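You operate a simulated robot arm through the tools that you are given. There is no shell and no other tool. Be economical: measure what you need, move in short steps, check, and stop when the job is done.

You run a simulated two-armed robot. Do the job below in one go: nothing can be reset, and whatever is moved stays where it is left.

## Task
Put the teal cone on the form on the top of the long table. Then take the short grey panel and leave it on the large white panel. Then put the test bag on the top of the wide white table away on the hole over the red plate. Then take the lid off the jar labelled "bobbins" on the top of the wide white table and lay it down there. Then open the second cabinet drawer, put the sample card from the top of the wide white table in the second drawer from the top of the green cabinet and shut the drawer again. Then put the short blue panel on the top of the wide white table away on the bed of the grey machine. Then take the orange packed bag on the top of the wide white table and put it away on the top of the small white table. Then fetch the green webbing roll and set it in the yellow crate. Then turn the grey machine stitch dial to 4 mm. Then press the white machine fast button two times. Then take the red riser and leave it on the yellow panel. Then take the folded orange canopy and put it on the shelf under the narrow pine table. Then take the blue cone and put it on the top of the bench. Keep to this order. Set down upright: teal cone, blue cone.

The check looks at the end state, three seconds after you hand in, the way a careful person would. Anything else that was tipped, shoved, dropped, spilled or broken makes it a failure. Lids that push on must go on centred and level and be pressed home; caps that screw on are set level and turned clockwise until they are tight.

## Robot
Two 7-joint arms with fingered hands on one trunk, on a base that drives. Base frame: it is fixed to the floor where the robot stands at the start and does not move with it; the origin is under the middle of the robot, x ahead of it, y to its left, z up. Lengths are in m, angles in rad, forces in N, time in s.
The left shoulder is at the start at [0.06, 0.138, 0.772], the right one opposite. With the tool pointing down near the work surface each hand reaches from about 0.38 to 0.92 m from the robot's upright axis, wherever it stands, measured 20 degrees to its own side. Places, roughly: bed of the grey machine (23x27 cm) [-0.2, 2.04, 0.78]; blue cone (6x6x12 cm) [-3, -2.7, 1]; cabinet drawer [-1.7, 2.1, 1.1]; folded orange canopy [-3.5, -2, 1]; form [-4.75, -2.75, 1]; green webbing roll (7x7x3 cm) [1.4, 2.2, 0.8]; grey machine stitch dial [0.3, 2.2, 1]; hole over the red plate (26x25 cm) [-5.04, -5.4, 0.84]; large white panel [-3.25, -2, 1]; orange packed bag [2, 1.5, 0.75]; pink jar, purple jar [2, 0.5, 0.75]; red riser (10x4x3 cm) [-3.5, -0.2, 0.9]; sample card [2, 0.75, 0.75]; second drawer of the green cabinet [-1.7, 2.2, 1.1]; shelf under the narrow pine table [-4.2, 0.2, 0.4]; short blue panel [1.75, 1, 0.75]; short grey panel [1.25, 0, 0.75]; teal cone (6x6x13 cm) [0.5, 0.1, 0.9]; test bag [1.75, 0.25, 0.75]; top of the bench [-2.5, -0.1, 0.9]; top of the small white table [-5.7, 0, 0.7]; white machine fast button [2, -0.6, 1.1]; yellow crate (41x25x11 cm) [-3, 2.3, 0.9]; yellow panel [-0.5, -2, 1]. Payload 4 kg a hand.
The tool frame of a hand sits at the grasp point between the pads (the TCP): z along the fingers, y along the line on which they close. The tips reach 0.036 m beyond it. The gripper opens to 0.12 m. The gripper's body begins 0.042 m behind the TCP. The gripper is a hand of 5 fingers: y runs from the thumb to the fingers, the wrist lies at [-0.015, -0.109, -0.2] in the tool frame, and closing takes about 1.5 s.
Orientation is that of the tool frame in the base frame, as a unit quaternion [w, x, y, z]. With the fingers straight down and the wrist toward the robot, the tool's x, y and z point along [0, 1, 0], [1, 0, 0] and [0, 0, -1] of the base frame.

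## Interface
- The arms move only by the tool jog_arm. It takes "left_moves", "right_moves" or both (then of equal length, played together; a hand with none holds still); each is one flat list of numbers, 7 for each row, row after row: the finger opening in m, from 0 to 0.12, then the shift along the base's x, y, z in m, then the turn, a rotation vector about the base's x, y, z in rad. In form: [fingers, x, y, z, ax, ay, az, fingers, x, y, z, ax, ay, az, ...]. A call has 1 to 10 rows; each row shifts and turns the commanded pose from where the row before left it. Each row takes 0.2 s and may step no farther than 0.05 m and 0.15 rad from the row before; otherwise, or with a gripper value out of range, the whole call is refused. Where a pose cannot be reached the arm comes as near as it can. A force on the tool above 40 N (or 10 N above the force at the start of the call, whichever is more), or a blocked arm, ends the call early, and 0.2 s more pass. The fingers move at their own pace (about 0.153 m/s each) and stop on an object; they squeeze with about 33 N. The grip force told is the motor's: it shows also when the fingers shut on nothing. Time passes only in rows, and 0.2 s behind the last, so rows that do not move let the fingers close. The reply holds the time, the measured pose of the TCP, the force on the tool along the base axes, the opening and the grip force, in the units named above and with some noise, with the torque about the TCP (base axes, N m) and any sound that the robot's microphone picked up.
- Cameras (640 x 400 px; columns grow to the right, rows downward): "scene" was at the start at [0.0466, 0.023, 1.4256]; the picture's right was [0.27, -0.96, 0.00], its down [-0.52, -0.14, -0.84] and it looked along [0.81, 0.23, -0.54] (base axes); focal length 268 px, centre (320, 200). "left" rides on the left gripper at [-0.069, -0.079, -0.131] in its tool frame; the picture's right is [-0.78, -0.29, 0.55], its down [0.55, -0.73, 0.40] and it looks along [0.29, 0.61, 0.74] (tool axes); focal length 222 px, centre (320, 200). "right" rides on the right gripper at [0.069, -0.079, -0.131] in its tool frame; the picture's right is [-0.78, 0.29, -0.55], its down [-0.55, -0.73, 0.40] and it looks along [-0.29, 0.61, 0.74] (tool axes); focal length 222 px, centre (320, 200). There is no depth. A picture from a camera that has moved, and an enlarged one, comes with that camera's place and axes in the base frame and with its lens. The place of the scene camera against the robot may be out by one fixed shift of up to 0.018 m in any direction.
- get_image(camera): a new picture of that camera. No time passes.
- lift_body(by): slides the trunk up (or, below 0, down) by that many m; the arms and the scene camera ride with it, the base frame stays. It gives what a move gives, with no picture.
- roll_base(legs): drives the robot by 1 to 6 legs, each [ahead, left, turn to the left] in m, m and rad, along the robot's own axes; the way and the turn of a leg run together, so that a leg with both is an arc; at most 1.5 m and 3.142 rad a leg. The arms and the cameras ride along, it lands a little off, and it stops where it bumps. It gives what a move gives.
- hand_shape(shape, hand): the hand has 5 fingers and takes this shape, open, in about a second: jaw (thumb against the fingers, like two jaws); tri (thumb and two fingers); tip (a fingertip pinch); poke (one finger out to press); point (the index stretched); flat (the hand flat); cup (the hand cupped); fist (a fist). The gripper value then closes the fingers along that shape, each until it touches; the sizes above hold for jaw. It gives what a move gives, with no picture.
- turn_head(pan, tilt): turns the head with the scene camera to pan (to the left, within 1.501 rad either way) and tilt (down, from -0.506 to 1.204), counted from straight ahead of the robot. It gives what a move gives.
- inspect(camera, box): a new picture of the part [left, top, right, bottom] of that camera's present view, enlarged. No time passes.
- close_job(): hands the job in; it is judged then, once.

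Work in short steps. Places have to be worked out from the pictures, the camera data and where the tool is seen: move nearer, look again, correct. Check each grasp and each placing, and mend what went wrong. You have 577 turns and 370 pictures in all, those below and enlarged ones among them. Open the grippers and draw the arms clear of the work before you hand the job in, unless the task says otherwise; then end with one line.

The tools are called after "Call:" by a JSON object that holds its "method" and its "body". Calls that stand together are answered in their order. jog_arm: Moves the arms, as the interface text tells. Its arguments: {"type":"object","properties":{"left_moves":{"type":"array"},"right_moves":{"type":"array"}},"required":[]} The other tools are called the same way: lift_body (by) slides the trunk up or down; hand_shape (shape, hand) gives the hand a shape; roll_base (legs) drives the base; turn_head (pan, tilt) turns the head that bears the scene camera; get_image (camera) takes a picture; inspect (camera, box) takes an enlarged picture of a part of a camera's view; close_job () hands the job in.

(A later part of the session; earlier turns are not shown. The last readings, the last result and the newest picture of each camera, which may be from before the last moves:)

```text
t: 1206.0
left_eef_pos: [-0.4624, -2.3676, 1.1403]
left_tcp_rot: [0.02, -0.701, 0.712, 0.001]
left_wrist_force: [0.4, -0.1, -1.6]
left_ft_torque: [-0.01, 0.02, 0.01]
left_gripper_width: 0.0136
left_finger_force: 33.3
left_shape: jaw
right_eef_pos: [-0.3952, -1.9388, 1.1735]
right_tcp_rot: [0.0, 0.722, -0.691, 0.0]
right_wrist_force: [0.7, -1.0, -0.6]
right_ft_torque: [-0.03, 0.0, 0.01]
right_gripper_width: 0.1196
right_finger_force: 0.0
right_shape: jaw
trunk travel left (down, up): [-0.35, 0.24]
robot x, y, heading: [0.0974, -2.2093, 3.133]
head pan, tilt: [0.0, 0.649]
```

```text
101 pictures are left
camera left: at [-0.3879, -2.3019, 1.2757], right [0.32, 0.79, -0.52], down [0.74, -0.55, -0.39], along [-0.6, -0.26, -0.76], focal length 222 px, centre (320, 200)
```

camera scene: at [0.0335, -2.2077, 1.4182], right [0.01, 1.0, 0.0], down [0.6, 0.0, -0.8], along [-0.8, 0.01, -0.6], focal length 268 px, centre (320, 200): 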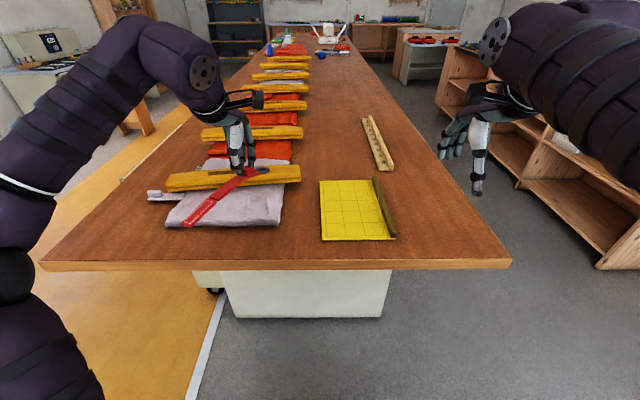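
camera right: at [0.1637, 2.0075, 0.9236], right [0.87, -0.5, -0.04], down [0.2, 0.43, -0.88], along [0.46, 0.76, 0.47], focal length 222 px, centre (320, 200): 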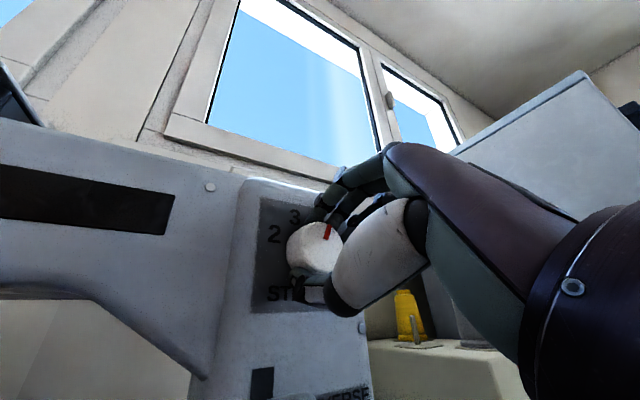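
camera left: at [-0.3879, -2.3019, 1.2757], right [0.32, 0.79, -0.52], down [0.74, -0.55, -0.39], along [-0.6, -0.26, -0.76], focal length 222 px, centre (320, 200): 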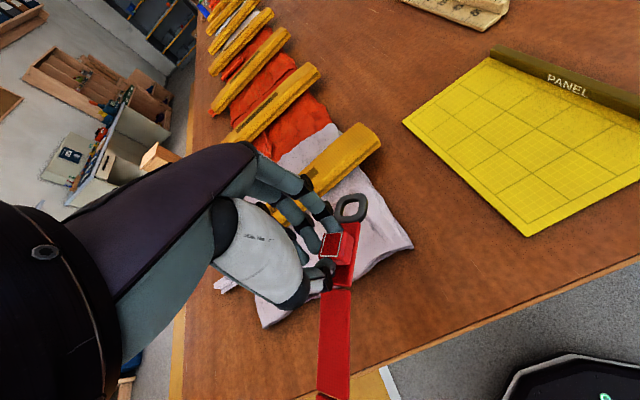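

Panel spans x −0.73…−0.44, y −2.2…−2.0 (rail on the north side). I shift the base right, rotate the riser a bit and bring it over the panel.

Call:
{"method": "roll_base", "body": {"legs": [[0.04, -0.25, 0]]}}

Call:
{"method": "jog_arm", "body": {"left_moves": [0.0, -0.03, 0.005, 0, 0, 0, 0.12, 0.0, -0.03, 0.005, 0, 0, 0, 0.12, 0.0, -0.03, 0.005, -0.02, 0, 0, 0.1, 0.0, -0.03, 0.005, -0.03, 0, 0, 0, 0.0, -0.03, 0.005, -0.03, 0, 0, 0]}}

Call:
{"method": "get_image", "body": {"camera": "scene"}}

Call:
{"method": "get_image", "body": {"camera": "left"}}

```text
t: 1207.8
left_eef_pos: [-0.5019, -2.1142, 1.1417]
left_tcp_rot: [0.02, -0.701, 0.713, -0.001]
left_wrist_force: [0.2, 0.1, -1.0]
left_ft_torque: [-0.01, 0.05, -0.02]
left_gripper_width: 0.0134
left_finger_force: 33.0
left_shape: jaw
right_eef_pos: [-0.4335, -1.6866, 1.1736]
right_tcp_rot: [-0.001, 0.723, -0.691, 0.001]
right_wrist_force: [0.4, 0.1, -0.3]
right_ft_torque: [-0.03, -0.02, -0.01]
right_gripper_width: 0.1198
right_finger_force: 0.1
right_shape: jaw
trunk travel left (down, up): [-0.35, 0.24]
robot x, y, heading: [0.0619, -1.9561, 3.133]
head pan, tilt: [0.0, 0.649]
```

```text
t: 1209.0
left_eef_pos: [-0.6516, -2.0917, 1.062]
left_tcp_rot: [-0.02, 0.812, -0.584, -0.002]
left_wrist_force: [-0.4, -0.3, -0.7]
left_ft_torque: [0.0, -0.02, 0.01]
left_gripper_width: 0.0135
left_finger_force: 33.3
left_shape: jaw
right_eef_pos: [-0.4343, -1.6882, 1.1731]
right_tcp_rot: [-0.001, 0.723, -0.691, 0.0]
right_wrist_force: [0.2, -0.1, -0.5]
right_ft_torque: [-0.01, -0.01, 0.01]
right_gripper_width: 0.1198
right_finger_force: 0.0
right_shape: jaw
trunk travel left (down, up): [-0.35, 0.24]
robot x, y, heading: [0.0608, -1.9553, 3.136]
head pan, tilt: [0.0, 0.649]
```

```text
100 pictures are left
camera scene: at [-0.0055, -1.9562, 1.4181], right [0.01, 1.0, 0.0], down [0.61, 0.0, -0.8], along [-0.8, 0.01, -0.61], focal length 268 px, centre (320, 200)
```

scene: 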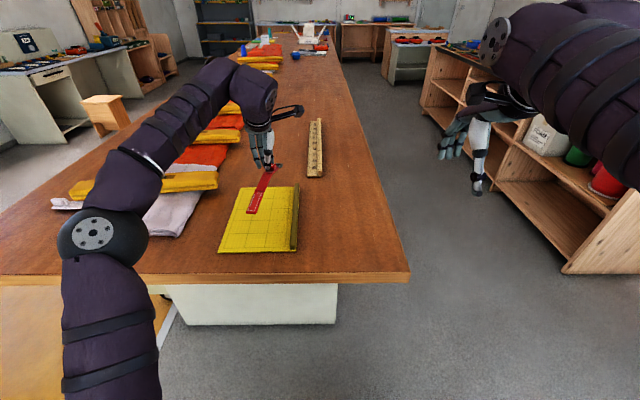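

```text
99 pictures are left
camera left: at [-0.6027, -2.0044, 1.1968], right [0.04, 0.86, -0.52], down [0.88, -0.27, -0.39], along [-0.48, -0.44, -0.76], focal length 222 px, centre (320, 200)
```

left: 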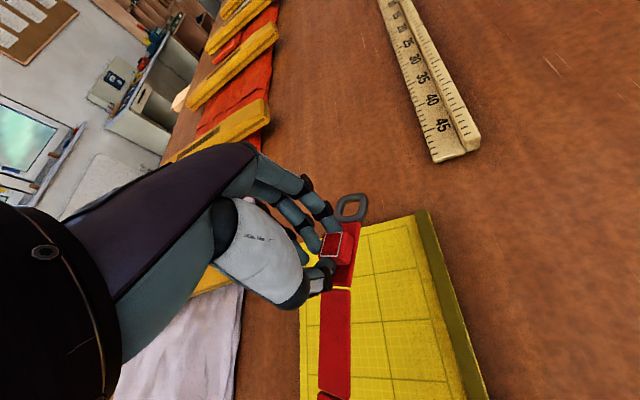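

Well positioned. Lower the riser onto the panel.

Call:
{"method": "jog_arm", "body": {"left_moves": [0.0, 0.005, 0, -0.03, 0, 0, 0, 0.0, 0.005, 0, -0.03, 0, 0, 0, 0.0, 0, 0, -0.025, 0, 0, 0]}}

Call:
{"method": "jog_arm", "body": {"left_moves": [0.0, 0, 0, -0.01, 0, 0, 0, 0.0, 0, 0, -0.01, 0, 0, 0]}}

Call:
{"method": "jog_arm", "body": {"left_moves": [0.0, 0, 0, -0.006, 0, 0, 0, 0.0, 0, 0, -0.006, 0, 0, 0]}}

Call:
{"method": "get_image", "body": {"camera": "left"}}

```text
t: 1209.8
left_eef_pos: [-0.6423, -2.0893, 0.9789]
left_tcp_rot: [-0.018, 0.811, -0.584, -0.005]
left_wrist_force: [-0.6, -0.1, 4.7]
left_ft_torque: [0.0, 0.32, 0.03]
left_gripper_width: 0.0133
left_finger_force: 32.7
left_shape: jaw
right_eef_pos: [-0.4327, -1.6875, 1.1742]
right_tcp_rot: [0.0, 0.723, -0.691, 0.0]
right_wrist_force: [0.0, -0.2, -1.4]
right_ft_torque: [0.0, 0.01, -0.01]
right_gripper_width: 0.1198
right_finger_force: 0.0
right_shape: jaw
trunk travel left (down, up): [-0.35, 0.24]
robot x, y, heading: [0.0619, -1.9556, 3.13]
head pan, tilt: [0.0, 0.649]
```

```text
t: 1210.5
left_eef_pos: [-0.6441, -2.0889, 0.969]
left_tcp_rot: [-0.014, 0.812, -0.583, -0.015]
left_wrist_force: [1.6, -1.8, 13.8]
left_ft_torque: [-0.05, 0.32, 0.05]
left_gripper_width: 0.0136
left_finger_force: 32.8
left_shape: jaw
right_eef_pos: [-0.4315, -1.6884, 1.1734]
right_tcp_rot: [0.001, 0.722, -0.692, 0.001]
right_wrist_force: [-0.8, 0.9, -0.1]
right_ft_torque: [-0.02, -0.05, 0.0]
right_gripper_width: 0.1199
right_finger_force: 0.1
right_shape: jaw
trunk travel left (down, up): [-0.35, 0.24]
robot x, y, heading: [0.0595, -1.9564, 3.131]
head pan, tilt: [0.0, 0.649]
stopped in row 2 (left hand): the force on the tool passed its limit at 45 N (the readings are from after the stop); the commanded pose is now the measured one
```

```text
t: 1210.9
left_eef_pos: [-0.645, -2.0887, 0.9692]
left_tcp_rot: [-0.011, 0.812, -0.583, -0.022]
left_wrist_force: [1.6, -1.4, 15.2]
left_ft_torque: [0.0, 0.24, 0.04]
left_gripper_width: 0.014
left_finger_force: 33.0
left_shape: jaw
right_eef_pos: [-0.4316, -1.6884, 1.1742]
right_tcp_rot: [0.0, 0.722, -0.692, 0.0]
right_wrist_force: [-0.7, -0.1, -0.1]
right_ft_torque: [0.0, 0.02, -0.02]
right_gripper_width: 0.1202
right_finger_force: 0.1
right_shape: jaw
trunk travel left (down, up): [-0.35, 0.24]
robot x, y, heading: [0.0604, -1.9569, 3.135]
head pan, tilt: [0.0, 0.649]
stopped in row 2 (left hand): the force on the tool passed its limit at 45 N (the readings are from after the stop); the commanded pose is now the measured one
```

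```text
98 pictures are left
camera left: at [-0.5902, -2.0026, 1.1027], right [0.01, 0.86, -0.51], down [0.86, -0.27, -0.43], along [-0.51, -0.43, -0.74], focal length 222 px, centre (320, 200)
```

left: 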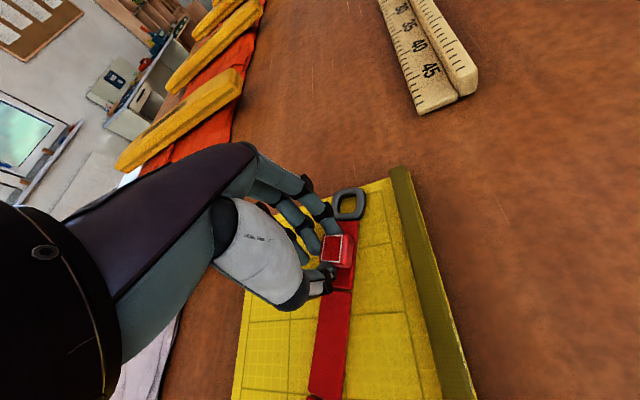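

The riser rests on the panel. Release and rise.

Call:
{"method": "jog_arm", "body": {"left_moves": [0.02, 0, 0, 0, 0, 0, 0, 0.04, 0, 0, 0, 0, 0, 0, 0.05, 0, 0, 0.01, 0, 0, 0, 0.05, 0, 0, 0.03, 0, 0, 0, 0.06, 0, 0, 0.04, 0, 0, 0, 0.08, 0, 0, 0.045, 0, 0, 0, 0.12, 0.02, 0, 0.04, 0, 0, 0, 0.12, 0.04, 0, 0.02, 0, 0, 0]}}

Call:
{"method": "get_image", "body": {"camera": "left"}}

Call:
{"method": "inspect", "body": {"camera": "scene", "box": [200, 150, 360, 270]}}

```text
t: 1212.7
left_eef_pos: [-0.583, -2.0874, 1.1514]
left_tcp_rot: [-0.012, 0.812, -0.583, -0.018]
left_wrist_force: [0.8, 0.5, -0.6]
left_ft_torque: [0.01, 0.02, 0.0]
left_gripper_width: 0.1197
left_finger_force: 0.0
left_shape: jaw
right_eef_pos: [-0.4312, -1.6885, 1.1743]
right_tcp_rot: [0.0, 0.722, -0.691, -0.001]
right_wrist_force: [0.2, 0.0, -0.4]
right_ft_torque: [0.0, 0.04, 0.0]
right_gripper_width: 0.1197
right_finger_force: 0.0
right_shape: jaw
trunk travel left (down, up): [-0.35, 0.24]
robot x, y, heading: [0.0619, -1.9544, 3.138]
head pan, tilt: [0.0, 0.649]
```

```text
97 pictures are left
camera left: at [-0.5286, -2.001, 1.2865], right [0.02, 0.86, -0.51], down [0.87, -0.27, -0.42], along [-0.5, -0.44, -0.75], focal length 222 px, centre (320, 200)
```

left: 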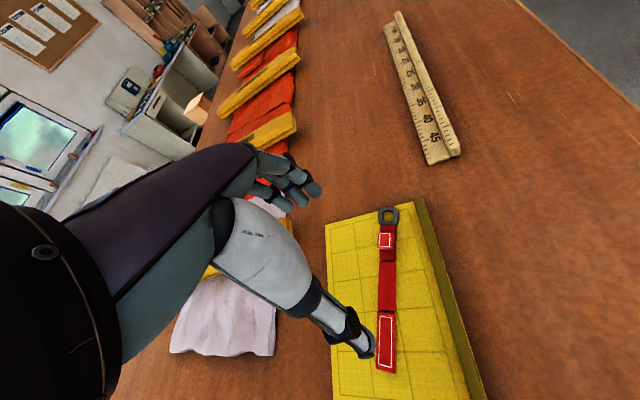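

```text
3.33 times, centred on (280, 210) of scene
camera zoom: at [-0.004, -1.9564, 1.4182], right [0.01, 1.0, 0.0], down [0.6, 0.0, -0.8], along [-0.8, 0.01, -0.6], focal length 894 px, centre (453, 167)
```

zoom: 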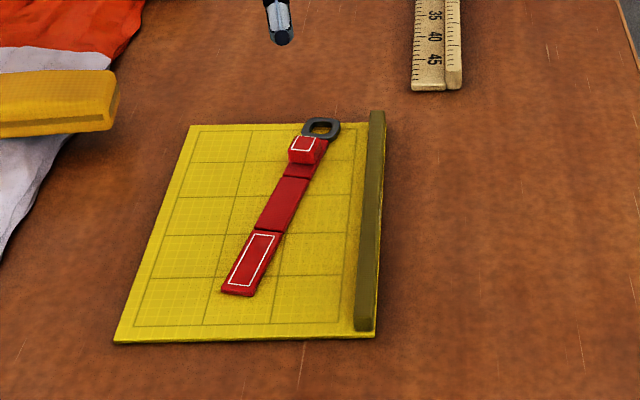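

Task 11 done: the riser lies on the yellow panel. Next the folded orange canopy near (−3.5, −2). I straighten the left hand and drive there.

Call:
{"method": "jog_arm", "body": {"left_moves": [0.12, 0.03, 0, 0, 0, 0, -0.14, 0.12, 0.02, 0, 0, 0, 0, -0.14, 0.12, 0.02, 0, 0, -0.04, -0.015, -0.06]}}

Call:
{"method": "roll_base", "body": {"legs": [[-0.15, 0, 0], [0, 0, -1.571], [0.97, 0, 0], [0, 0, 1.571], [1.5, 0, 0], [1.5, 0, 0]]}}

```text
t: 1213.5
left_eef_pos: [-0.5124, -2.0873, 1.1518]
left_tcp_rot: [0.005, -0.702, 0.713, -0.002]
left_wrist_force: [0.2, 0.0, 0.3]
left_ft_torque: [-0.02, 0.01, -0.03]
left_gripper_width: 0.1197
left_finger_force: 0.0
left_shape: jaw
right_eef_pos: [-0.4332, -1.688, 1.1732]
right_tcp_rot: [-0.001, 0.723, -0.691, 0.001]
right_wrist_force: [-0.1, -0.5, -0.4]
right_ft_torque: [0.03, -0.01, -0.04]
right_gripper_width: 0.1199
right_finger_force: 0.1
right_shape: jaw
trunk travel left (down, up): [-0.35, 0.24]
robot x, y, heading: [0.0632, -1.9526, 3.136]
head pan, tilt: [0.0, 0.649]
```

```text
t: 1241.1
left_eef_pos: [-3.3456, -1.1002, 1.1501]
left_tcp_rot: [0.006, -0.706, 0.708, -0.003]
left_wrist_force: [-0.3, 0.2, -0.5]
left_ft_torque: [0.0, 0.0, -0.01]
left_gripper_width: 0.1197
left_finger_force: 0.1
left_shape: jaw
right_eef_pos: [-3.2706, -0.699, 1.1734]
right_tcp_rot: [0.0, 0.727, -0.687, 0.0]
right_wrist_force: [0.2, 0.0, -0.8]
right_ft_torque: [-0.01, 0.01, -0.03]
right_gripper_width: 0.1199
right_finger_force: 0.0
right_shape: jaw
trunk travel left (down, up): [-0.35, 0.24]
robot x, y, heading: [-2.7679, -0.9567, -3.132]
head pan, tilt: [0.0, 0.649]
```

Call:
{"method": "roll_base", "body": {"legs": [[0.9, 0, 0], [0, 0, 1.561], [0.35, 0, 0]]}}

Call:
{"method": "turn_head", "body": {"pan": 0.1, "tilt": 0.65}}

Call:
{"method": "get_image", "body": {"camera": "scene"}}

Call:
{"method": "get_image", "body": {"camera": "left"}}

```text
t: 1251.5
left_eef_pos: [-3.4713, -1.8808, 1.1506]
left_tcp_rot: [-0.006, 1.0, 0.023, -0.004]
left_wrist_force: [0.5, 0.3, -0.2]
left_ft_torque: [0.03, 0.02, 0.02]
left_gripper_width: 0.1199
left_finger_force: 0.0
left_shape: jaw
right_eef_pos: [-3.8751, -1.8242, 1.1732]
right_tcp_rot: [-0.001, 0.999, 0.051, 0.0]
right_wrist_force: [0.2, 0.0, -1.2]
right_ft_torque: [0.01, 0.04, -0.02]
right_gripper_width: 0.1197
right_finger_force: 0.1
right_shape: jaw
trunk travel left (down, up): [-0.35, 0.24]
robot x, y, heading: [-3.6376, -1.3153, -1.519]
head pan, tilt: [0.0, 0.649]
```

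```text
t: 1252.2
left_eef_pos: [-3.4719, -1.8808, 1.1507]
left_tcp_rot: [-0.006, 1.0, 0.022, -0.003]
left_wrist_force: [-0.4, 0.4, 0.1]
left_ft_torque: [0.05, 0.01, 0.03]
left_gripper_width: 0.1199
left_finger_force: 0.0
left_shape: jaw
right_eef_pos: [-3.8742, -1.8242, 1.173]
right_tcp_rot: [-0.001, 0.999, 0.051, 0.0]
right_wrist_force: [-0.5, 0.7, -0.6]
right_ft_torque: [-0.01, 0.02, -0.02]
right_gripper_width: 0.1198
right_finger_force: 0.1
right_shape: jaw
trunk travel left (down, up): [-0.35, 0.24]
robot x, y, heading: [-3.6384, -1.319, -1.518]
head pan, tilt: [0.099, 0.649]
```

```text
95 pictures are left
camera scene: at [-3.6361, -1.3716, 1.4181], right [-0.99, -0.15, 0.0], down [-0.09, 0.6, -0.8], along [0.12, -0.79, -0.6], focal length 268 px, centre (320, 200)
```

scene: 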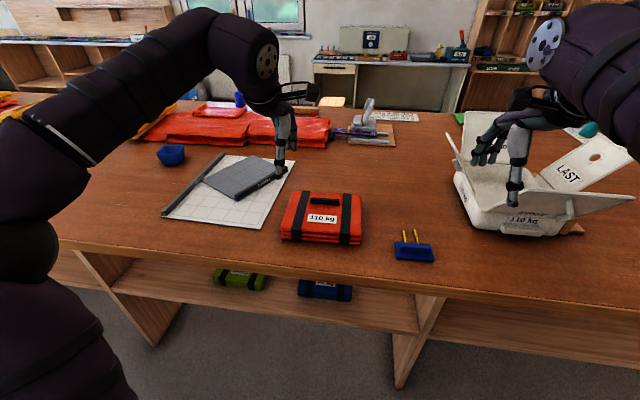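

```text
94 pictures are left
camera left: at [-3.545, -1.8054, 1.2829], right [-0.8, 0.26, -0.54], down [0.51, 0.76, -0.39], along [0.31, -0.59, -0.75], focal length 222 px, centre (320, 200)
```

left: 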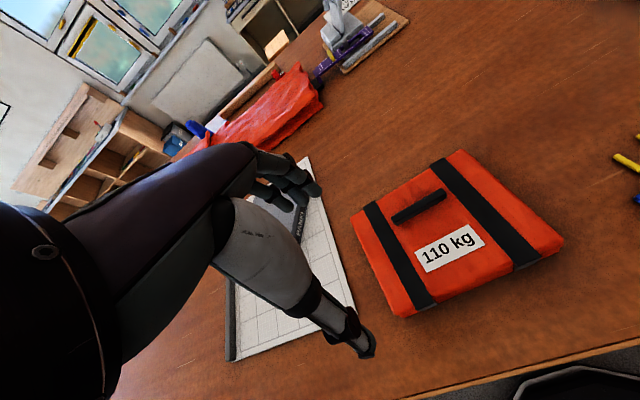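

The canopy's handle is at about (−3.553, −1.935, 1.0), running along x. I move above it and look.

Call:
{"method": "jog_arm", "body": {"left_moves": [0.07, -0.027, -0.018, -0.015, 0, 0, 0, 0.07, -0.027, -0.018, -0.015, 0, 0, -0.04, 0.07, -0.027, -0.018, -0.015, 0, 0, 0]}}

Call:
{"method": "get_image", "body": {"camera": "left"}}

```text
t: 1253.0
left_eef_pos: [-3.5533, -1.9369, 1.101]
left_tcp_rot: [-0.006, 1.0, 0.003, -0.002]
left_wrist_force: [0.1, 0.1, 0.2]
left_ft_torque: [0.03, -0.01, -0.04]
left_gripper_width: 0.0702
left_finger_force: 0.1
left_shape: jaw
right_eef_pos: [-3.8759, -1.8259, 1.1728]
right_tcp_rot: [-0.001, 0.999, 0.052, -0.001]
right_wrist_force: [-0.7, 0.6, 0.3]
right_ft_torque: [-0.03, 0.01, -0.01]
right_gripper_width: 0.1199
right_finger_force: 0.0
right_shape: jaw
trunk travel left (down, up): [-0.35, 0.24]
robot x, y, heading: [-3.6388, -1.3132, -1.518]
head pan, tilt: [0.099, 0.649]
```

```text
93 pictures are left
camera left: at [-3.6237, -1.8579, 1.2347], right [-0.79, 0.29, -0.54], down [0.54, 0.74, -0.39], along [0.29, -0.6, -0.74], focal length 222 px, centre (320, 200)
```

left: 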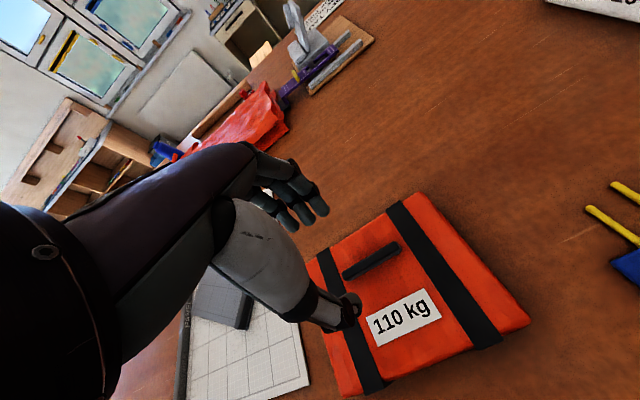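

Handle refined: (−3.554, −1.950, 0.968). Adjust and descend to contact.

Call:
{"method": "jog_arm", "body": {"left_moves": [0.07, 0, -0.013, -0.03, 0, 0, 0, 0.06, 0, 0, -0.03, 0, 0, 0, 0.06, 0, 0, -0.02, 0, 0, 0]}}

Call:
{"method": "get_image", "body": {"camera": "left"}}

```text
t: 1253.8
left_eef_pos: [-3.5517, -1.9486, 1.023]
left_tcp_rot: [-0.007, 1.0, 0.004, -0.003]
left_wrist_force: [-0.2, -0.9, -0.5]
left_ft_torque: [0.0, -0.02, 0.06]
left_gripper_width: 0.0602
left_finger_force: 0.2
left_shape: jaw
right_eef_pos: [-3.8748, -1.8239, 1.1734]
right_tcp_rot: [-0.001, 0.999, 0.051, 0.0]
right_wrist_force: [1.0, -0.3, 0.1]
right_ft_torque: [0.03, 0.01, -0.03]
right_gripper_width: 0.1203
right_finger_force: 0.1
right_shape: jaw
trunk travel left (down, up): [-0.35, 0.24]
robot x, y, heading: [-3.6417, -1.3164, -1.52]
head pan, tilt: [0.099, 0.649]
```

```text
92 pictures are left
camera left: at [-3.6227, -1.8714, 1.1547], right [-0.79, 0.29, -0.54], down [0.54, 0.74, -0.39], along [0.29, -0.6, -0.75], focal length 222 px, centre (320, 200)
```

left: 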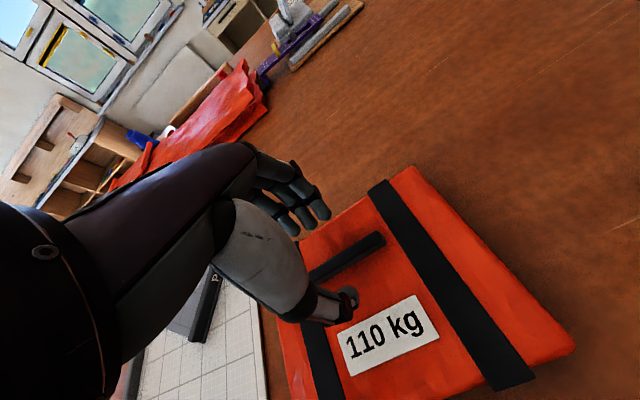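

Call:
{"method": "jog_arm", "body": {"left_moves": [0.06, -0.002, 0, -0.015, 0, 0, 0, 0.06, 0, 0, -0.01, 0, 0, 0]}}

Call:
{"method": "jog_arm", "body": {"left_moves": [0.06, 0, 0, -0.007, 0, 0, 0, 0.06, 0, 0, -0.006, 0, 0, 0]}}

Call:
{"method": "jog_arm", "body": {"left_moves": [0.06, 0, 0, -0.005, 0, 0, 0, 0.06, 0, 0, -0.005, 0, 0, 0]}}

```text
t: 1254.4
left_eef_pos: [-3.5545, -1.9464, 0.999]
left_tcp_rot: [-0.006, 1.0, 0.004, -0.003]
left_wrist_force: [-0.8, 0.7, 0.0]
left_ft_torque: [0.0, -0.02, 0.0]
left_gripper_width: 0.0601
left_finger_force: 0.0
left_shape: jaw
right_eef_pos: [-3.875, -1.8255, 1.1736]
right_tcp_rot: [-0.001, 0.999, 0.053, 0.0]
right_wrist_force: [0.5, -0.5, -0.1]
right_ft_torque: [0.02, 0.0, 0.03]
right_gripper_width: 0.1201
right_finger_force: 0.0
right_shape: jaw
trunk travel left (down, up): [-0.35, 0.24]
robot x, y, heading: [-3.6353, -1.3143, -1.516]
head pan, tilt: [0.099, 0.649]
```

```text
t: 1255.1
left_eef_pos: [-3.5565, -1.9476, 0.9958]
left_tcp_rot: [0.003, 1.0, 0.003, -0.005]
left_wrist_force: [1.5, 0.7, 15.3]
left_ft_torque: [0.59, 0.01, -0.05]
left_gripper_width: 0.0608
left_finger_force: 0.0
left_shape: jaw
right_eef_pos: [-3.875, -1.8237, 1.173]
right_tcp_rot: [-0.001, 0.999, 0.052, 0.0]
right_wrist_force: [-0.1, -0.3, 0.9]
right_ft_torque: [0.02, -0.01, -0.04]
right_gripper_width: 0.12
right_finger_force: 0.0
right_shape: jaw
trunk travel left (down, up): [-0.35, 0.24]
robot x, y, heading: [-3.6396, -1.3109, -1.515]
head pan, tilt: [0.099, 0.649]
stopped in row 2 (left hand): the force on the tool passed its limit at 42 N (the readings are from after the stop); the commanded pose is now the measured one
```

```text
t: 1255.6
left_eef_pos: [-3.5572, -1.9481, 0.9972]
left_tcp_rot: [0.007, 1.0, 0.003, -0.009]
left_wrist_force: [2.3, 1.7, 14.0]
left_ft_torque: [0.69, -0.04, -0.06]
left_gripper_width: 0.061
left_finger_force: 0.1
left_shape: jaw
right_eef_pos: [-3.8751, -1.824, 1.1722]
right_tcp_rot: [-0.001, 0.999, 0.052, 0.0]
right_wrist_force: [0.2, 0.1, -0.1]
right_ft_torque: [0.0, 0.01, 0.03]
right_gripper_width: 0.1198
right_finger_force: 0.1
right_shape: jaw
trunk travel left (down, up): [-0.35, 0.24]
robot x, y, heading: [-3.6376, -1.3176, -1.518]
head pan, tilt: [0.099, 0.649]
stopped in row 2 (left hand): the force on the tool passed its limit at 45 N (the readings are from after the stop); the commanded pose is now the measured one
```

Contact with the canopy top; close on the handle and lift.

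Call:
{"method": "jog_arm", "body": {"left_moves": [0.05, 0, 0, 0.001, 0, 0, 0, 0.02, 0, 0, 0, 0, 0, 0, 0.0, 0, 0, 0, 0, 0, 0, 0.0, 0, 0, 0, 0, 0, 0, 0.0, 0, 0, 0, 0, 0, 0]}}

Call:
{"method": "jog_arm", "body": {"left_moves": [0.0, 0, 0, 0.01, 0, 0, 0, 0.0, 0, 0, 0.02, 0, 0, 0, 0.0, 0, 0, 0.03, 0, 0, 0, 0.0, 0, 0, 0.04, 0, 0, 0, 0.0, 0, 0, 0.04, 0, 0, 0]}}

Call:
{"method": "get_image", "body": {"camera": "left"}}

```text
t: 1256.8
left_eef_pos: [-3.5566, -1.949, 0.9963]
left_tcp_rot: [0.007, 1.0, 0.002, -0.007]
left_wrist_force: [0.2, -7.3, 12.2]
left_ft_torque: [-0.29, 0.0, -0.09]
left_gripper_width: 0.0119
left_finger_force: 33.4
left_shape: jaw
right_eef_pos: [-3.8756, -1.8243, 1.1733]
right_tcp_rot: [0.0, 0.999, 0.052, 0.0]
right_wrist_force: [0.3, 0.2, 0.2]
right_ft_torque: [0.0, -0.02, -0.01]
right_gripper_width: 0.1197
right_finger_force: 0.0
right_shape: jaw
trunk travel left (down, up): [-0.35, 0.24]
robot x, y, heading: [-3.6358, -1.3183, -1.52]
head pan, tilt: [0.099, 0.649]
```

```text
t: 1258.0
left_eef_pos: [-3.557, -1.947, 1.1348]
left_tcp_rot: [0.005, 1.0, 0.001, -0.007]
left_wrist_force: [0.4, -0.9, -4.8]
left_ft_torque: [-0.17, -0.01, -0.01]
left_gripper_width: 0.0103
left_finger_force: 33.2
left_shape: jaw
right_eef_pos: [-3.8755, -1.8255, 1.1735]
right_tcp_rot: [-0.001, 0.999, 0.052, 0.0]
right_wrist_force: [-0.7, -0.1, 0.7]
right_ft_torque: [-0.02, -0.02, -0.02]
right_gripper_width: 0.1197
right_finger_force: 0.0
right_shape: jaw
trunk travel left (down, up): [-0.35, 0.24]
robot x, y, heading: [-3.6363, -1.3199, -1.516]
head pan, tilt: [0.099, 0.649]
```

```text
91 pictures are left
camera left: at [-3.625, -1.8665, 1.267], right [-0.79, 0.28, -0.54], down [0.54, 0.73, -0.41], along [0.28, -0.62, -0.73], focal length 222 px, centre (320, 200)
```

left: 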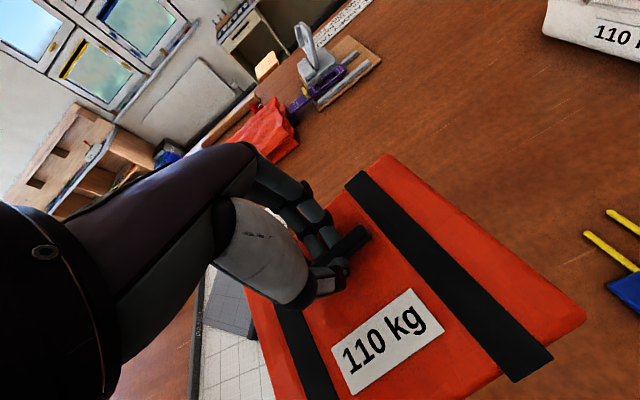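

Canopy lifted. I drive to the channel beside the narrow pine table.

Call:
{"method": "roll_base", "body": {"legs": [[-0.28, 0, 0], [0, 0, -1.624], [1.25, 0, 0], [0, 0, -1.571]]}}

```text
t: 1273.7
left_eef_pos: [-4.9693, -0.4087, 1.1347]
left_tcp_rot: [0.007, 0.022, 1.0, 0.005]
left_wrist_force: [-0.2, -0.5, -5.4]
left_ft_torque: [0.14, -0.01, -0.01]
left_gripper_width: 0.01
left_finger_force: 33.1
left_shape: jaw
right_eef_pos: [-4.655, -0.5477, 1.1735]
right_tcp_rot: [0.0, -0.028, 1.0, -0.001]
right_wrist_force: [0.7, 0.5, 0.0]
right_ft_torque: [0.01, -0.04, -0.01]
right_gripper_width: 0.1201
right_finger_force: 0.1
right_shape: jaw
trunk travel left (down, up): [-0.35, 0.24]
robot x, y, heading: [-4.9154, -1.0465, 1.578]
head pan, tilt: [0.099, 0.649]
```

Call:
{"method": "roll_base", "body": {"legs": [[1.25, -0.02, 0]]}}

Call:
{"method": "turn_head", "body": {"pan": -1.3, "tilt": 0.9}}

Call:
{"method": "get_image", "body": {"camera": "scene"}}

```text
t: 1279.9
left_eef_pos: [-4.9544, 0.8269, 1.1348]
left_tcp_rot: [0.008, 0.021, 1.0, 0.004]
left_wrist_force: [0.0, 0.9, -4.4]
left_ft_torque: [0.14, 0.02, -0.01]
left_gripper_width: 0.01
left_finger_force: 32.6
left_shape: jaw
right_eef_pos: [-4.6407, 0.6873, 1.1735]
right_tcp_rot: [0.0, -0.028, 1.0, -0.001]
right_wrist_force: [0.2, -0.2, 0.4]
right_ft_torque: [0.03, -0.04, 0.02]
right_gripper_width: 0.1198
right_finger_force: 0.0
right_shape: jaw
trunk travel left (down, up): [-0.35, 0.24]
robot x, y, heading: [-4.9022, 0.1878, 1.581]
head pan, tilt: [0.099, 0.649]
```

```text
t: 1281.5
left_eef_pos: [-4.9551, 0.8255, 1.1345]
left_tcp_rot: [0.008, 0.023, 1.0, 0.004]
left_wrist_force: [-0.4, -0.3, -4.8]
left_ft_torque: [0.11, -0.02, -0.01]
left_gripper_width: 0.0095
left_finger_force: 33.0
left_shape: jaw
right_eef_pos: [-4.6414, 0.6878, 1.173]
right_tcp_rot: [0.0, -0.028, 1.0, 0.0]
right_wrist_force: [0.2, 0.2, 0.5]
right_ft_torque: [0.0, 0.01, 0.0]
right_gripper_width: 0.1198
right_finger_force: 0.0
right_shape: jaw
trunk travel left (down, up): [-0.35, 0.24]
robot x, y, heading: [-4.9055, 0.1888, 1.582]
head pan, tilt: [-1.3, 0.901]
```

```text
90 pictures are left
camera scene: at [-4.8397, 0.1798, 1.3976], right [0.27, -0.96, 0.0], down [-0.75, -0.21, -0.62], along [0.6, 0.17, -0.78], focal length 268 px, centre (320, 200)
```

scene: 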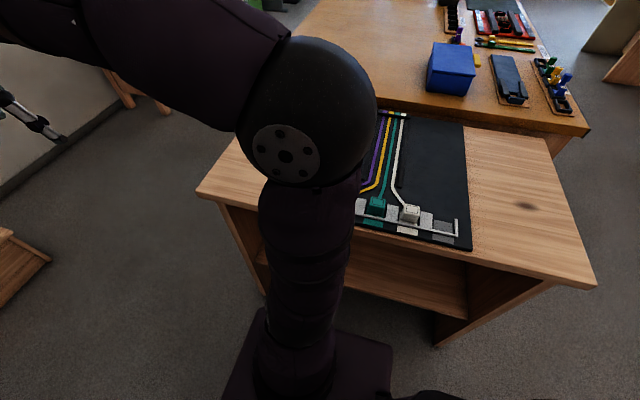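

The west side of the pine table is open, shelf flush with the table edge at z≈0.4. I turn to face it, and retract both hands before lowering the trunk.

Call:
{"method": "roll_base", "body": {"legs": [[0, 0, -1.58]]}}

Call:
{"method": "jog_arm", "body": {"left_moves": [0.0, -0.045, 0, 0, 0, 0, 0, 0.0, -0.045, 0, 0, 0, 0, 0, 0.0, -0.045, 0, 0, 0, 0, 0, 0.0, -0.045, 0, 0, 0, 0, 0], "right_moves": [0.12, -0.03, -0.02, 0.03, 0, 0, 0, 0.12, -0.03, -0.02, 0.03, 0, 0, 0, 0.12, -0.03, -0.02, 0.03, 0, 0, 0, 0.12, -0.02, -0.02, 0.03, 0, 0, 0]}}

Call:
{"method": "turn_head", "body": {"pan": 0.1, "tilt": 0.95}}

Call:
{"method": "get_image", "body": {"camera": "scene"}}

```text
t: 1285.7
left_eef_pos: [-4.2649, 0.2285, 1.1358]
left_tcp_rot: [0.01, 0.729, 0.685, -0.003]
left_wrist_force: [-0.2, -0.8, -5.3]
left_ft_torque: [0.04, -0.14, 0.01]
left_gripper_width: 0.0095
left_finger_force: 32.9
left_shape: jaw
right_eef_pos: [-4.4087, -0.081, 1.1727]
right_tcp_rot: [-0.001, 0.694, 0.72, 0.0]
right_wrist_force: [0.3, 0.3, -0.4]
right_ft_torque: [0.02, 0.0, 0.03]
right_gripper_width: 0.1199
right_finger_force: 0.1
right_shape: jaw
trunk travel left (down, up): [-0.35, 0.24]
robot x, y, heading: [-4.8993, 0.1907, -0.016]
head pan, tilt: [-1.3, 0.901]
```

```text
t: 1286.7
left_eef_pos: [-4.4483, 0.226, 1.1369]
left_tcp_rot: [0.008, 0.729, 0.685, -0.002]
left_wrist_force: [-0.2, 1.9, -5.7]
left_ft_torque: [0.06, -0.15, -0.05]
left_gripper_width: 0.009
left_finger_force: 32.6
left_shape: jaw
right_eef_pos: [-4.5231, -0.1632, 1.2908]
right_tcp_rot: [-0.001, 0.695, 0.719, 0.0]
right_wrist_force: [0.6, -0.8, -0.3]
right_ft_torque: [-0.01, -0.03, -0.02]
right_gripper_width: 0.1201
right_finger_force: 0.0
right_shape: jaw
trunk travel left (down, up): [-0.35, 0.24]
robot x, y, heading: [-4.9035, 0.1866, -0.013]
head pan, tilt: [-1.3, 0.901]
```

```text
t: 1288.3
left_eef_pos: [-4.4476, 0.2235, 1.1383]
left_tcp_rot: [0.01, 0.73, 0.683, -0.001]
left_wrist_force: [-0.8, 0.5, -4.6]
left_ft_torque: [0.01, -0.12, 0.01]
left_gripper_width: 0.0088
left_finger_force: 33.2
left_shape: jaw
right_eef_pos: [-4.5219, -0.1621, 1.2912]
right_tcp_rot: [-0.001, 0.694, 0.72, 0.0]
right_wrist_force: [0.8, 0.2, -0.7]
right_ft_torque: [0.01, 0.01, -0.01]
right_gripper_width: 0.1199
right_finger_force: 0.0
right_shape: jaw
trunk travel left (down, up): [-0.35, 0.24]
robot x, y, heading: [-4.9041, 0.1897, -0.015]
head pan, tilt: [0.099, 0.949]
```

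```text
89 pictures are left
camera scene: at [-4.8697, 0.1954, 1.394], right [0.08, -1.0, 0.0], down [-0.81, -0.07, -0.58], along [0.58, 0.05, -0.81], focal length 268 px, centre (320, 200)
```

scene: 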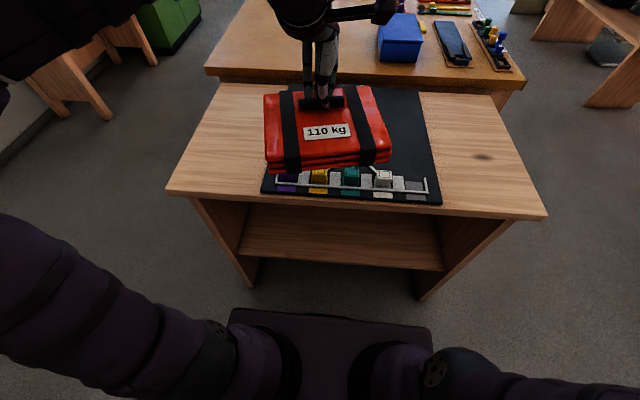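

Shelf spans y −0.24…0.51, front x≈−4.445. I pull the canopy clear of the table edge, back up slightly, and lower the trunk.

Call:
{"method": "roll_base", "body": {"legs": [[-0.07, 0, 0]]}}

Call:
{"method": "jog_arm", "body": {"left_moves": [0.0, -0.03, -0.005, 0, 0, -0.1, 0, 0.0, -0.03, -0.005, 0, 0, -0.1, 0, 0.0, -0.015, 0, 0, 0, -0.1, 0]}}

Call:
{"method": "lift_body", "body": {"by": -0.33}}

Call:
{"method": "get_image", "body": {"camera": "scene"}}

```text
t: 1289.3
left_eef_pos: [-4.5178, 0.2279, 1.1386]
left_tcp_rot: [0.009, 0.728, 0.685, -0.002]
left_wrist_force: [-0.4, -0.6, -3.7]
left_ft_torque: [0.04, -0.16, -0.03]
left_gripper_width: 0.0088
left_finger_force: 32.8
left_shape: jaw
right_eef_pos: [-4.592, -0.1601, 1.2927]
right_tcp_rot: [0.001, 0.694, 0.72, 0.0]
right_wrist_force: [0.0, -0.1, -0.6]
right_ft_torque: [0.03, -0.01, 0.04]
right_gripper_width: 0.1201
right_finger_force: 0.0
right_shape: jaw
trunk travel left (down, up): [-0.35, 0.24]
robot x, y, heading: [-4.9689, 0.1881, -0.015]
head pan, tilt: [0.099, 0.949]
```

```text
t: 1290.1
left_eef_pos: [-4.5924, 0.2167, 1.139]
left_tcp_rot: [0.112, 0.72, 0.676, 0.107]
left_wrist_force: [-1.1, -0.8, -3.7]
left_ft_torque: [0.06, -0.08, -0.01]
left_gripper_width: 0.0086
left_finger_force: 32.6
left_shape: jaw
right_eef_pos: [-4.591, -0.161, 1.2911]
right_tcp_rot: [0.0, 0.693, 0.721, 0.0]
right_wrist_force: [0.6, -0.8, -0.5]
right_ft_torque: [0.0, -0.02, 0.0]
right_gripper_width: 0.1196
right_finger_force: 0.0
right_shape: jaw
trunk travel left (down, up): [-0.35, 0.24]
robot x, y, heading: [-4.9728, 0.1856, -0.014]
head pan, tilt: [0.099, 0.949]
```

```text
t: 1293.3
left_eef_pos: [-4.5909, 0.2161, 0.8084]
left_tcp_rot: [0.111, 0.721, 0.676, 0.106]
left_wrist_force: [-0.2, -0.1, -4.7]
left_ft_torque: [0.01, -0.06, 0.01]
left_gripper_width: 0.0088
left_finger_force: 33.4
left_shape: jaw
right_eef_pos: [-4.5902, -0.1596, 0.9614]
right_tcp_rot: [0.0, 0.693, 0.721, 0.0]
right_wrist_force: [0.4, 0.4, 0.0]
right_ft_torque: [0.0, 0.0, 0.0]
right_gripper_width: 0.1199
right_finger_force: 0.0
right_shape: jaw
trunk travel left (down, up): [-0.02, 0.57]
robot x, y, heading: [-4.9729, 0.1891, -0.013]
head pan, tilt: [0.099, 0.949]
```

```text
88 pictures are left
camera scene: at [-4.939, 0.1964, 1.064], right [0.09, -1.0, 0.0], down [-0.81, -0.07, -0.58], along [0.58, 0.05, -0.81], focal length 268 px, centre (320, 200)
```

scene: 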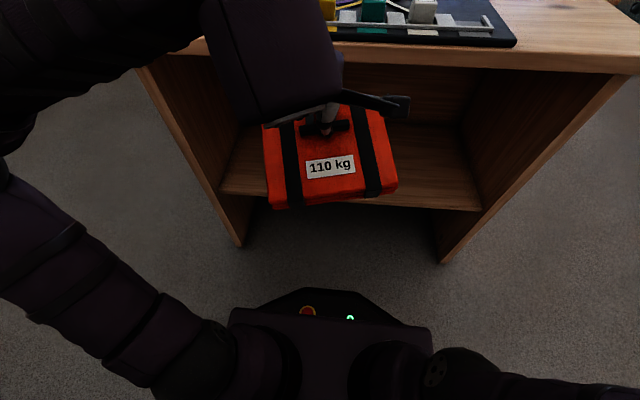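

Now lower the hand to shelf height in front of the opening.

Call:
{"method": "jog_arm", "body": {"left_moves": [0.0, 0, 0, -0.045, 0, 0, 0, 0.0, 0, 0, -0.045, 0, 0, 0, 0.0, 0, 0, -0.045, 0, 0, 0, 0.0, 0, 0, -0.045, 0, 0, 0, 0.0, 0, 0, -0.045, 0, 0, 0]}}

Call:
{"method": "get_image", "body": {"camera": "scene"}}

Call:
{"method": "get_image", "body": {"camera": "left"}}

```text
t: 1294.5
left_eef_pos: [-4.5914, 0.2185, 0.5861]
left_tcp_rot: [0.112, 0.721, 0.676, 0.106]
left_wrist_force: [-0.1, 0.1, -4.6]
left_ft_torque: [0.0, -0.04, 0.0]
left_gripper_width: 0.0093
left_finger_force: 32.8
left_shape: jaw
right_eef_pos: [-4.5905, -0.16, 0.961]
right_tcp_rot: [0.0, 0.694, 0.72, -0.001]
right_wrist_force: [-0.2, 0.6, 0.5]
right_ft_torque: [-0.01, 0.01, 0.01]
right_gripper_width: 0.1199
right_finger_force: 0.0
right_shape: jaw
trunk travel left (down, up): [-0.02, 0.57]
robot x, y, heading: [-4.9713, 0.1888, -0.014]
head pan, tilt: [0.099, 0.949]
```

```text
87 pictures are left
camera scene: at [-4.9391, 0.1964, 1.064], right [0.09, -1.0, 0.0], down [-0.81, -0.07, -0.58], along [0.58, 0.05, -0.81], focal length 268 px, centre (320, 200)
```

scene: 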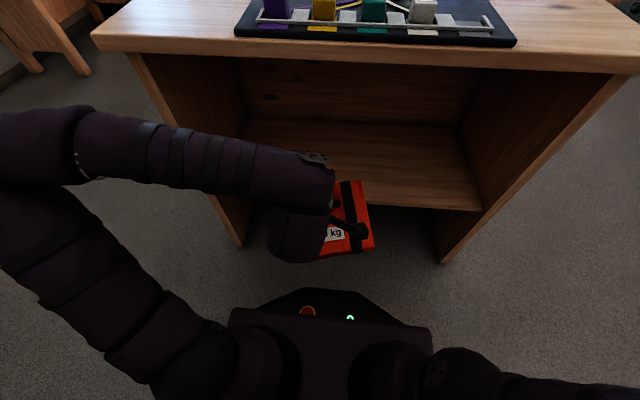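

```text
86 pictures are left
camera left: at [-4.7112, 0.1566, 0.6871], right [-0.16, -0.77, -0.61], down [-0.54, 0.59, -0.6], along [0.82, 0.24, -0.51], focal length 222 px, centre (320, 200)
```

left: 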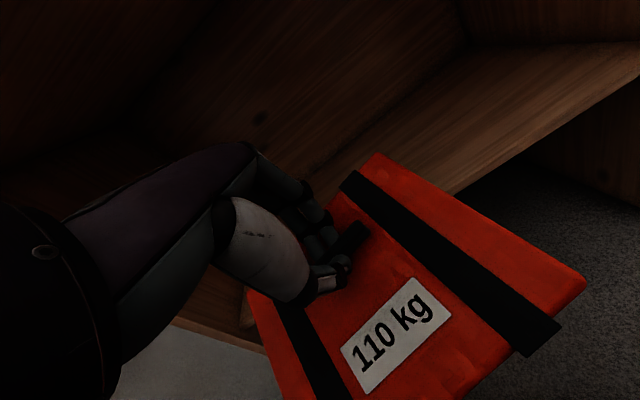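

The canopy is just in front of the shelf (shelf top z≈0.39). I drop 2.5 cm and slide it in.

Call:
{"method": "jog_arm", "body": {"left_moves": [0.0, 0.01, 0, -0.025, 0, 0, 0, 0.0, 0.035, 0, 0, 0, 0, 0, 0.0, 0.035, 0, 0, 0, 0, 0, 0.0, 0.035, 0, 0, 0, 0, 0, 0.0, 0.035, 0, 0, 0, 0, 0]}}

Call:
{"method": "get_image", "body": {"camera": "left"}}

Call:
{"method": "get_image", "body": {"camera": "scene"}}

```text
t: 1295.7
left_eef_pos: [-4.4405, 0.2172, 0.5593]
left_tcp_rot: [0.111, 0.721, 0.676, 0.107]
left_wrist_force: [-0.3, 0.6, -4.1]
left_ft_torque: [0.02, -0.08, 0.0]
left_gripper_width: 0.0092
left_finger_force: 32.9
left_shape: jaw
right_eef_pos: [-4.59, -0.1599, 0.9616]
right_tcp_rot: [-0.001, 0.694, 0.72, -0.001]
right_wrist_force: [0.7, -0.5, -0.4]
right_ft_torque: [0.0, -0.01, 0.02]
right_gripper_width: 0.1197
right_finger_force: 0.2
right_shape: jaw
trunk travel left (down, up): [-0.02, 0.57]
robot x, y, heading: [-4.9713, 0.1896, -0.009]
head pan, tilt: [0.099, 0.949]
```

```text
85 pictures are left
camera left: at [-4.5609, 0.1568, 0.6601], right [-0.16, -0.77, -0.61], down [-0.54, 0.59, -0.6], along [0.82, 0.24, -0.51], focal length 222 px, centre (320, 200)
```

left: 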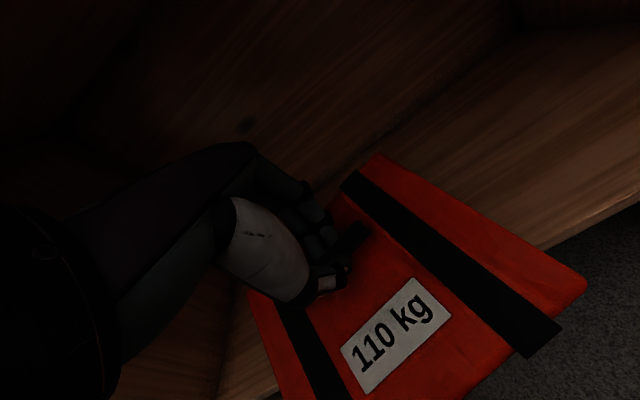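

```text
84 pictures are left
camera scene: at [-4.9391, 0.1964, 1.064], right [0.09, -1.0, 0.0], down [-0.81, -0.07, -0.58], along [0.58, 0.05, -0.81], focal length 268 px, centre (320, 200)
```

scene: 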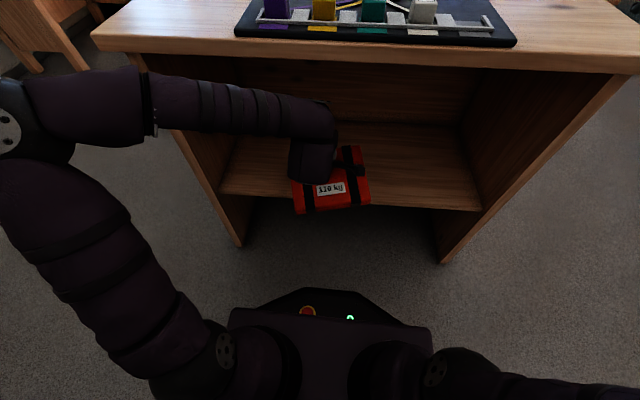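

Sliding in nicely; continue 11 cm deeper.

Call:
{"method": "jog_arm", "body": {"left_moves": [0.0, 0.03, 0, 0, 0, 0, 0, 0.0, 0.03, 0, 0, 0, 0, 0, 0.0, 0.03, 0, -0.01, 0, 0, 0, 0.0, 0.02, 0, -0.01, 0, 0, 0]}}

Call:
{"method": "get_image", "body": {"camera": "scene"}}

```text
t: 1296.7
left_eef_pos: [-4.3301, 0.2156, 0.5371]
left_tcp_rot: [0.111, 0.721, 0.676, 0.106]
left_wrist_force: [0.4, 0.4, -4.6]
left_ft_torque: [0.0, -0.07, -0.02]
left_gripper_width: 0.0092
left_finger_force: 33.2
left_shape: jaw
right_eef_pos: [-4.5897, -0.1595, 0.9612]
right_tcp_rot: [0.0, 0.694, 0.72, -0.001]
right_wrist_force: [0.1, -0.3, -0.4]
right_ft_torque: [0.02, -0.03, -0.02]
right_gripper_width: 0.1201
right_finger_force: 0.1
right_shape: jaw
trunk travel left (down, up): [-0.02, 0.57]
robot x, y, heading: [-4.971, 0.1901, -0.016]
head pan, tilt: [0.099, 0.949]
```

```text
83 pictures are left
camera scene: at [-4.939, 0.1964, 1.064], right [0.09, -1.0, 0.0], down [-0.81, -0.07, -0.58], along [0.58, 0.05, -0.81], focal length 268 px, centre (320, 200)
```

scene: 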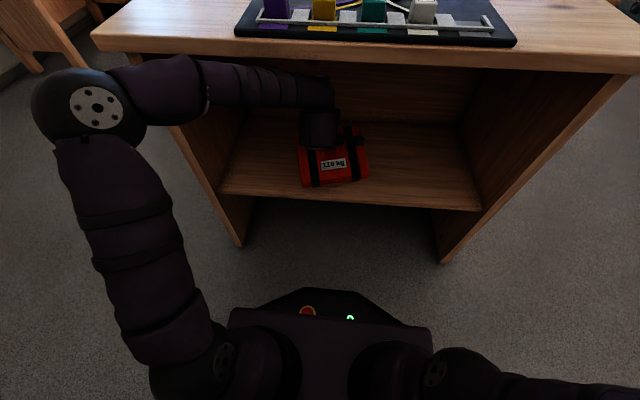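

The canopy is inside. Lower to contact.

Call:
{"method": "jog_arm", "body": {"left_moves": [0.0, 0, 0, -0.01, 0, 0, 0, 0.0, 0, 0, -0.008, 0, 0, 0]}}

Call:
{"method": "jog_arm", "body": {"left_moves": [0.0, 0, 0, -0.008, 0, 0.05, 0, 0.0, 0, 0, -0.007, 0, 0.05, 0]}}

Call:
{"method": "jog_arm", "body": {"left_moves": [0.0, 0, 0, -0.008, 0, 0.04, 0, 0.0, 0, 0, -0.007, 0, 0.04, 0]}}

Call:
{"method": "get_image", "body": {"camera": "left"}}

```text
t: 1297.3
left_eef_pos: [-4.332, 0.2167, 0.5197]
left_tcp_rot: [0.111, 0.721, 0.676, 0.107]
left_wrist_force: [0.0, -0.8, -5.1]
left_ft_torque: [0.03, -0.02, -0.01]
left_gripper_width: 0.0092
left_finger_force: 32.8
left_shape: jaw
right_eef_pos: [-4.5896, -0.1602, 0.9621]
right_tcp_rot: [0.0, 0.693, 0.721, 0.0]
right_wrist_force: [-0.3, -0.2, 0.0]
right_ft_torque: [0.01, -0.04, 0.02]
right_gripper_width: 0.12
right_finger_force: 0.0
right_shape: jaw
trunk travel left (down, up): [-0.02, 0.57]
robot x, y, heading: [-4.9742, 0.1927, -0.01]
head pan, tilt: [0.099, 0.949]
```

```text
t: 1297.9
left_eef_pos: [-4.3311, 0.2163, 0.5052]
left_tcp_rot: [0.077, 0.725, 0.681, 0.07]
left_wrist_force: [-0.3, 0.2, -4.8]
left_ft_torque: [0.04, -0.08, 0.0]
left_gripper_width: 0.009
left_finger_force: 32.5
left_shape: jaw
right_eef_pos: [-4.5899, -0.1605, 0.9613]
right_tcp_rot: [-0.001, 0.694, 0.72, -0.001]
right_wrist_force: [-0.6, -0.7, 0.2]
right_ft_torque: [-0.02, 0.01, 0.02]
right_gripper_width: 0.1199
right_finger_force: 0.1
right_shape: jaw
trunk travel left (down, up): [-0.02, 0.57]
robot x, y, heading: [-4.9732, 0.191, -0.011]
head pan, tilt: [0.099, 0.949]
```

```text
t: 1298.5
left_eef_pos: [-4.3312, 0.2169, 0.492]
left_tcp_rot: [0.049, 0.727, 0.684, 0.042]
left_wrist_force: [0.5, -0.9, -3.5]
left_ft_torque: [0.05, -0.09, -0.02]
left_gripper_width: 0.0091
left_finger_force: 33.6
left_shape: jaw
right_eef_pos: [-4.5898, -0.1615, 0.961]
right_tcp_rot: [-0.001, 0.693, 0.721, -0.001]
right_wrist_force: [0.1, 0.0, 0.3]
right_ft_torque: [0.0, -0.04, 0.02]
right_gripper_width: 0.1199
right_finger_force: 0.1
right_shape: jaw
trunk travel left (down, up): [-0.02, 0.57]
robot x, y, heading: [-4.9696, 0.1907, -0.016]
head pan, tilt: [0.099, 0.949]
```

```text
82 pictures are left
camera left: at [-4.432, 0.1557, 0.612], right [-0.27, -0.77, -0.57], down [-0.64, 0.59, -0.49], along [0.72, 0.24, -0.65], focal length 222 px, centre (320, 200)
```

left: 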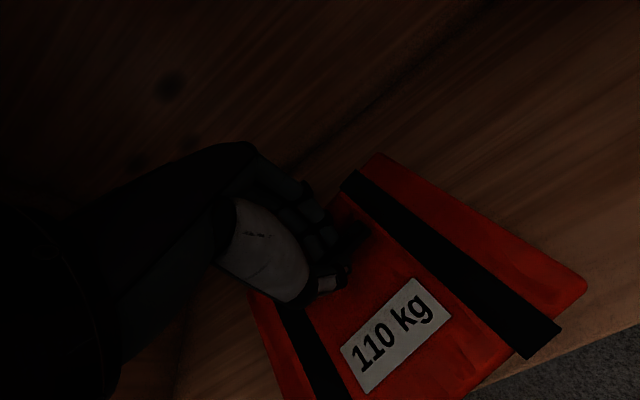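

Almost level and free. Continue down to contact.

Call:
{"method": "jog_arm", "body": {"left_moves": [0.0, 0, 0, -0.006, 0, 0.04, 0, 0.0, 0, 0, -0.006, 0, 0.04, 0]}}

Call:
{"method": "jog_arm", "body": {"left_moves": [0.0, 0, 0, -0.006, 0, 0.02, 0, 0.0, 0, 0, -0.006, 0, 0, 0]}}

Call:
{"method": "jog_arm", "body": {"left_moves": [0.0, 0, 0, -0.005, 0, 0, 0, 0.0, 0, 0, -0.005, 0, 0, 0]}}

```text
t: 1299.1
left_eef_pos: [-4.3332, 0.2176, 0.4788]
left_tcp_rot: [0.022, 0.728, 0.685, 0.012]
left_wrist_force: [0.7, 0.3, -4.5]
left_ft_torque: [0.03, -0.13, 0.02]
left_gripper_width: 0.0091
left_finger_force: 33.6
left_shape: jaw
right_eef_pos: [-4.5903, -0.1611, 0.9624]
right_tcp_rot: [-0.001, 0.694, 0.72, -0.001]
right_wrist_force: [0.2, -0.7, 1.0]
right_ft_torque: [0.01, -0.04, 0.01]
right_gripper_width: 0.1199
right_finger_force: 0.1
right_shape: jaw
trunk travel left (down, up): [-0.02, 0.57]
robot x, y, heading: [-4.9729, 0.189, -0.011]
head pan, tilt: [0.099, 0.949]
```

```text
t: 1299.7
left_eef_pos: [-4.3311, 0.2167, 0.4682]
left_tcp_rot: [0.015, 0.729, 0.684, 0.005]
left_wrist_force: [0.1, -0.2, -4.8]
left_ft_torque: [0.04, -0.12, 0.0]
left_gripper_width: 0.0092
left_finger_force: 33.0
left_shape: jaw
right_eef_pos: [-4.5902, -0.1602, 0.9612]
right_tcp_rot: [-0.001, 0.694, 0.72, 0.0]
right_wrist_force: [0.7, -0.4, 0.2]
right_ft_torque: [0.03, -0.01, 0.02]
right_gripper_width: 0.1198
right_finger_force: 0.0
right_shape: jaw
trunk travel left (down, up): [-0.02, 0.57]
robot x, y, heading: [-4.972, 0.1888, -0.016]
head pan, tilt: [0.099, 0.949]
```

```text
t: 1300.3
left_eef_pos: [-4.3326, 0.2171, 0.4583]
left_tcp_rot: [0.016, 0.728, 0.685, 0.005]
left_wrist_force: [0.6, 0.8, -2.2]
left_ft_torque: [0.04, -0.01, 0.02]
left_gripper_width: 0.009
left_finger_force: 33.0
left_shape: jaw
right_eef_pos: [-4.5908, -0.1601, 0.9616]
right_tcp_rot: [-0.001, 0.694, 0.72, -0.001]
right_wrist_force: [-0.4, 1.0, -0.2]
right_ft_torque: [0.03, 0.01, 0.0]
right_gripper_width: 0.1197
right_finger_force: 0.0
right_shape: jaw
trunk travel left (down, up): [-0.02, 0.57]
robot x, y, heading: [-4.9713, 0.1901, -0.015]
head pan, tilt: [0.099, 0.949]
```

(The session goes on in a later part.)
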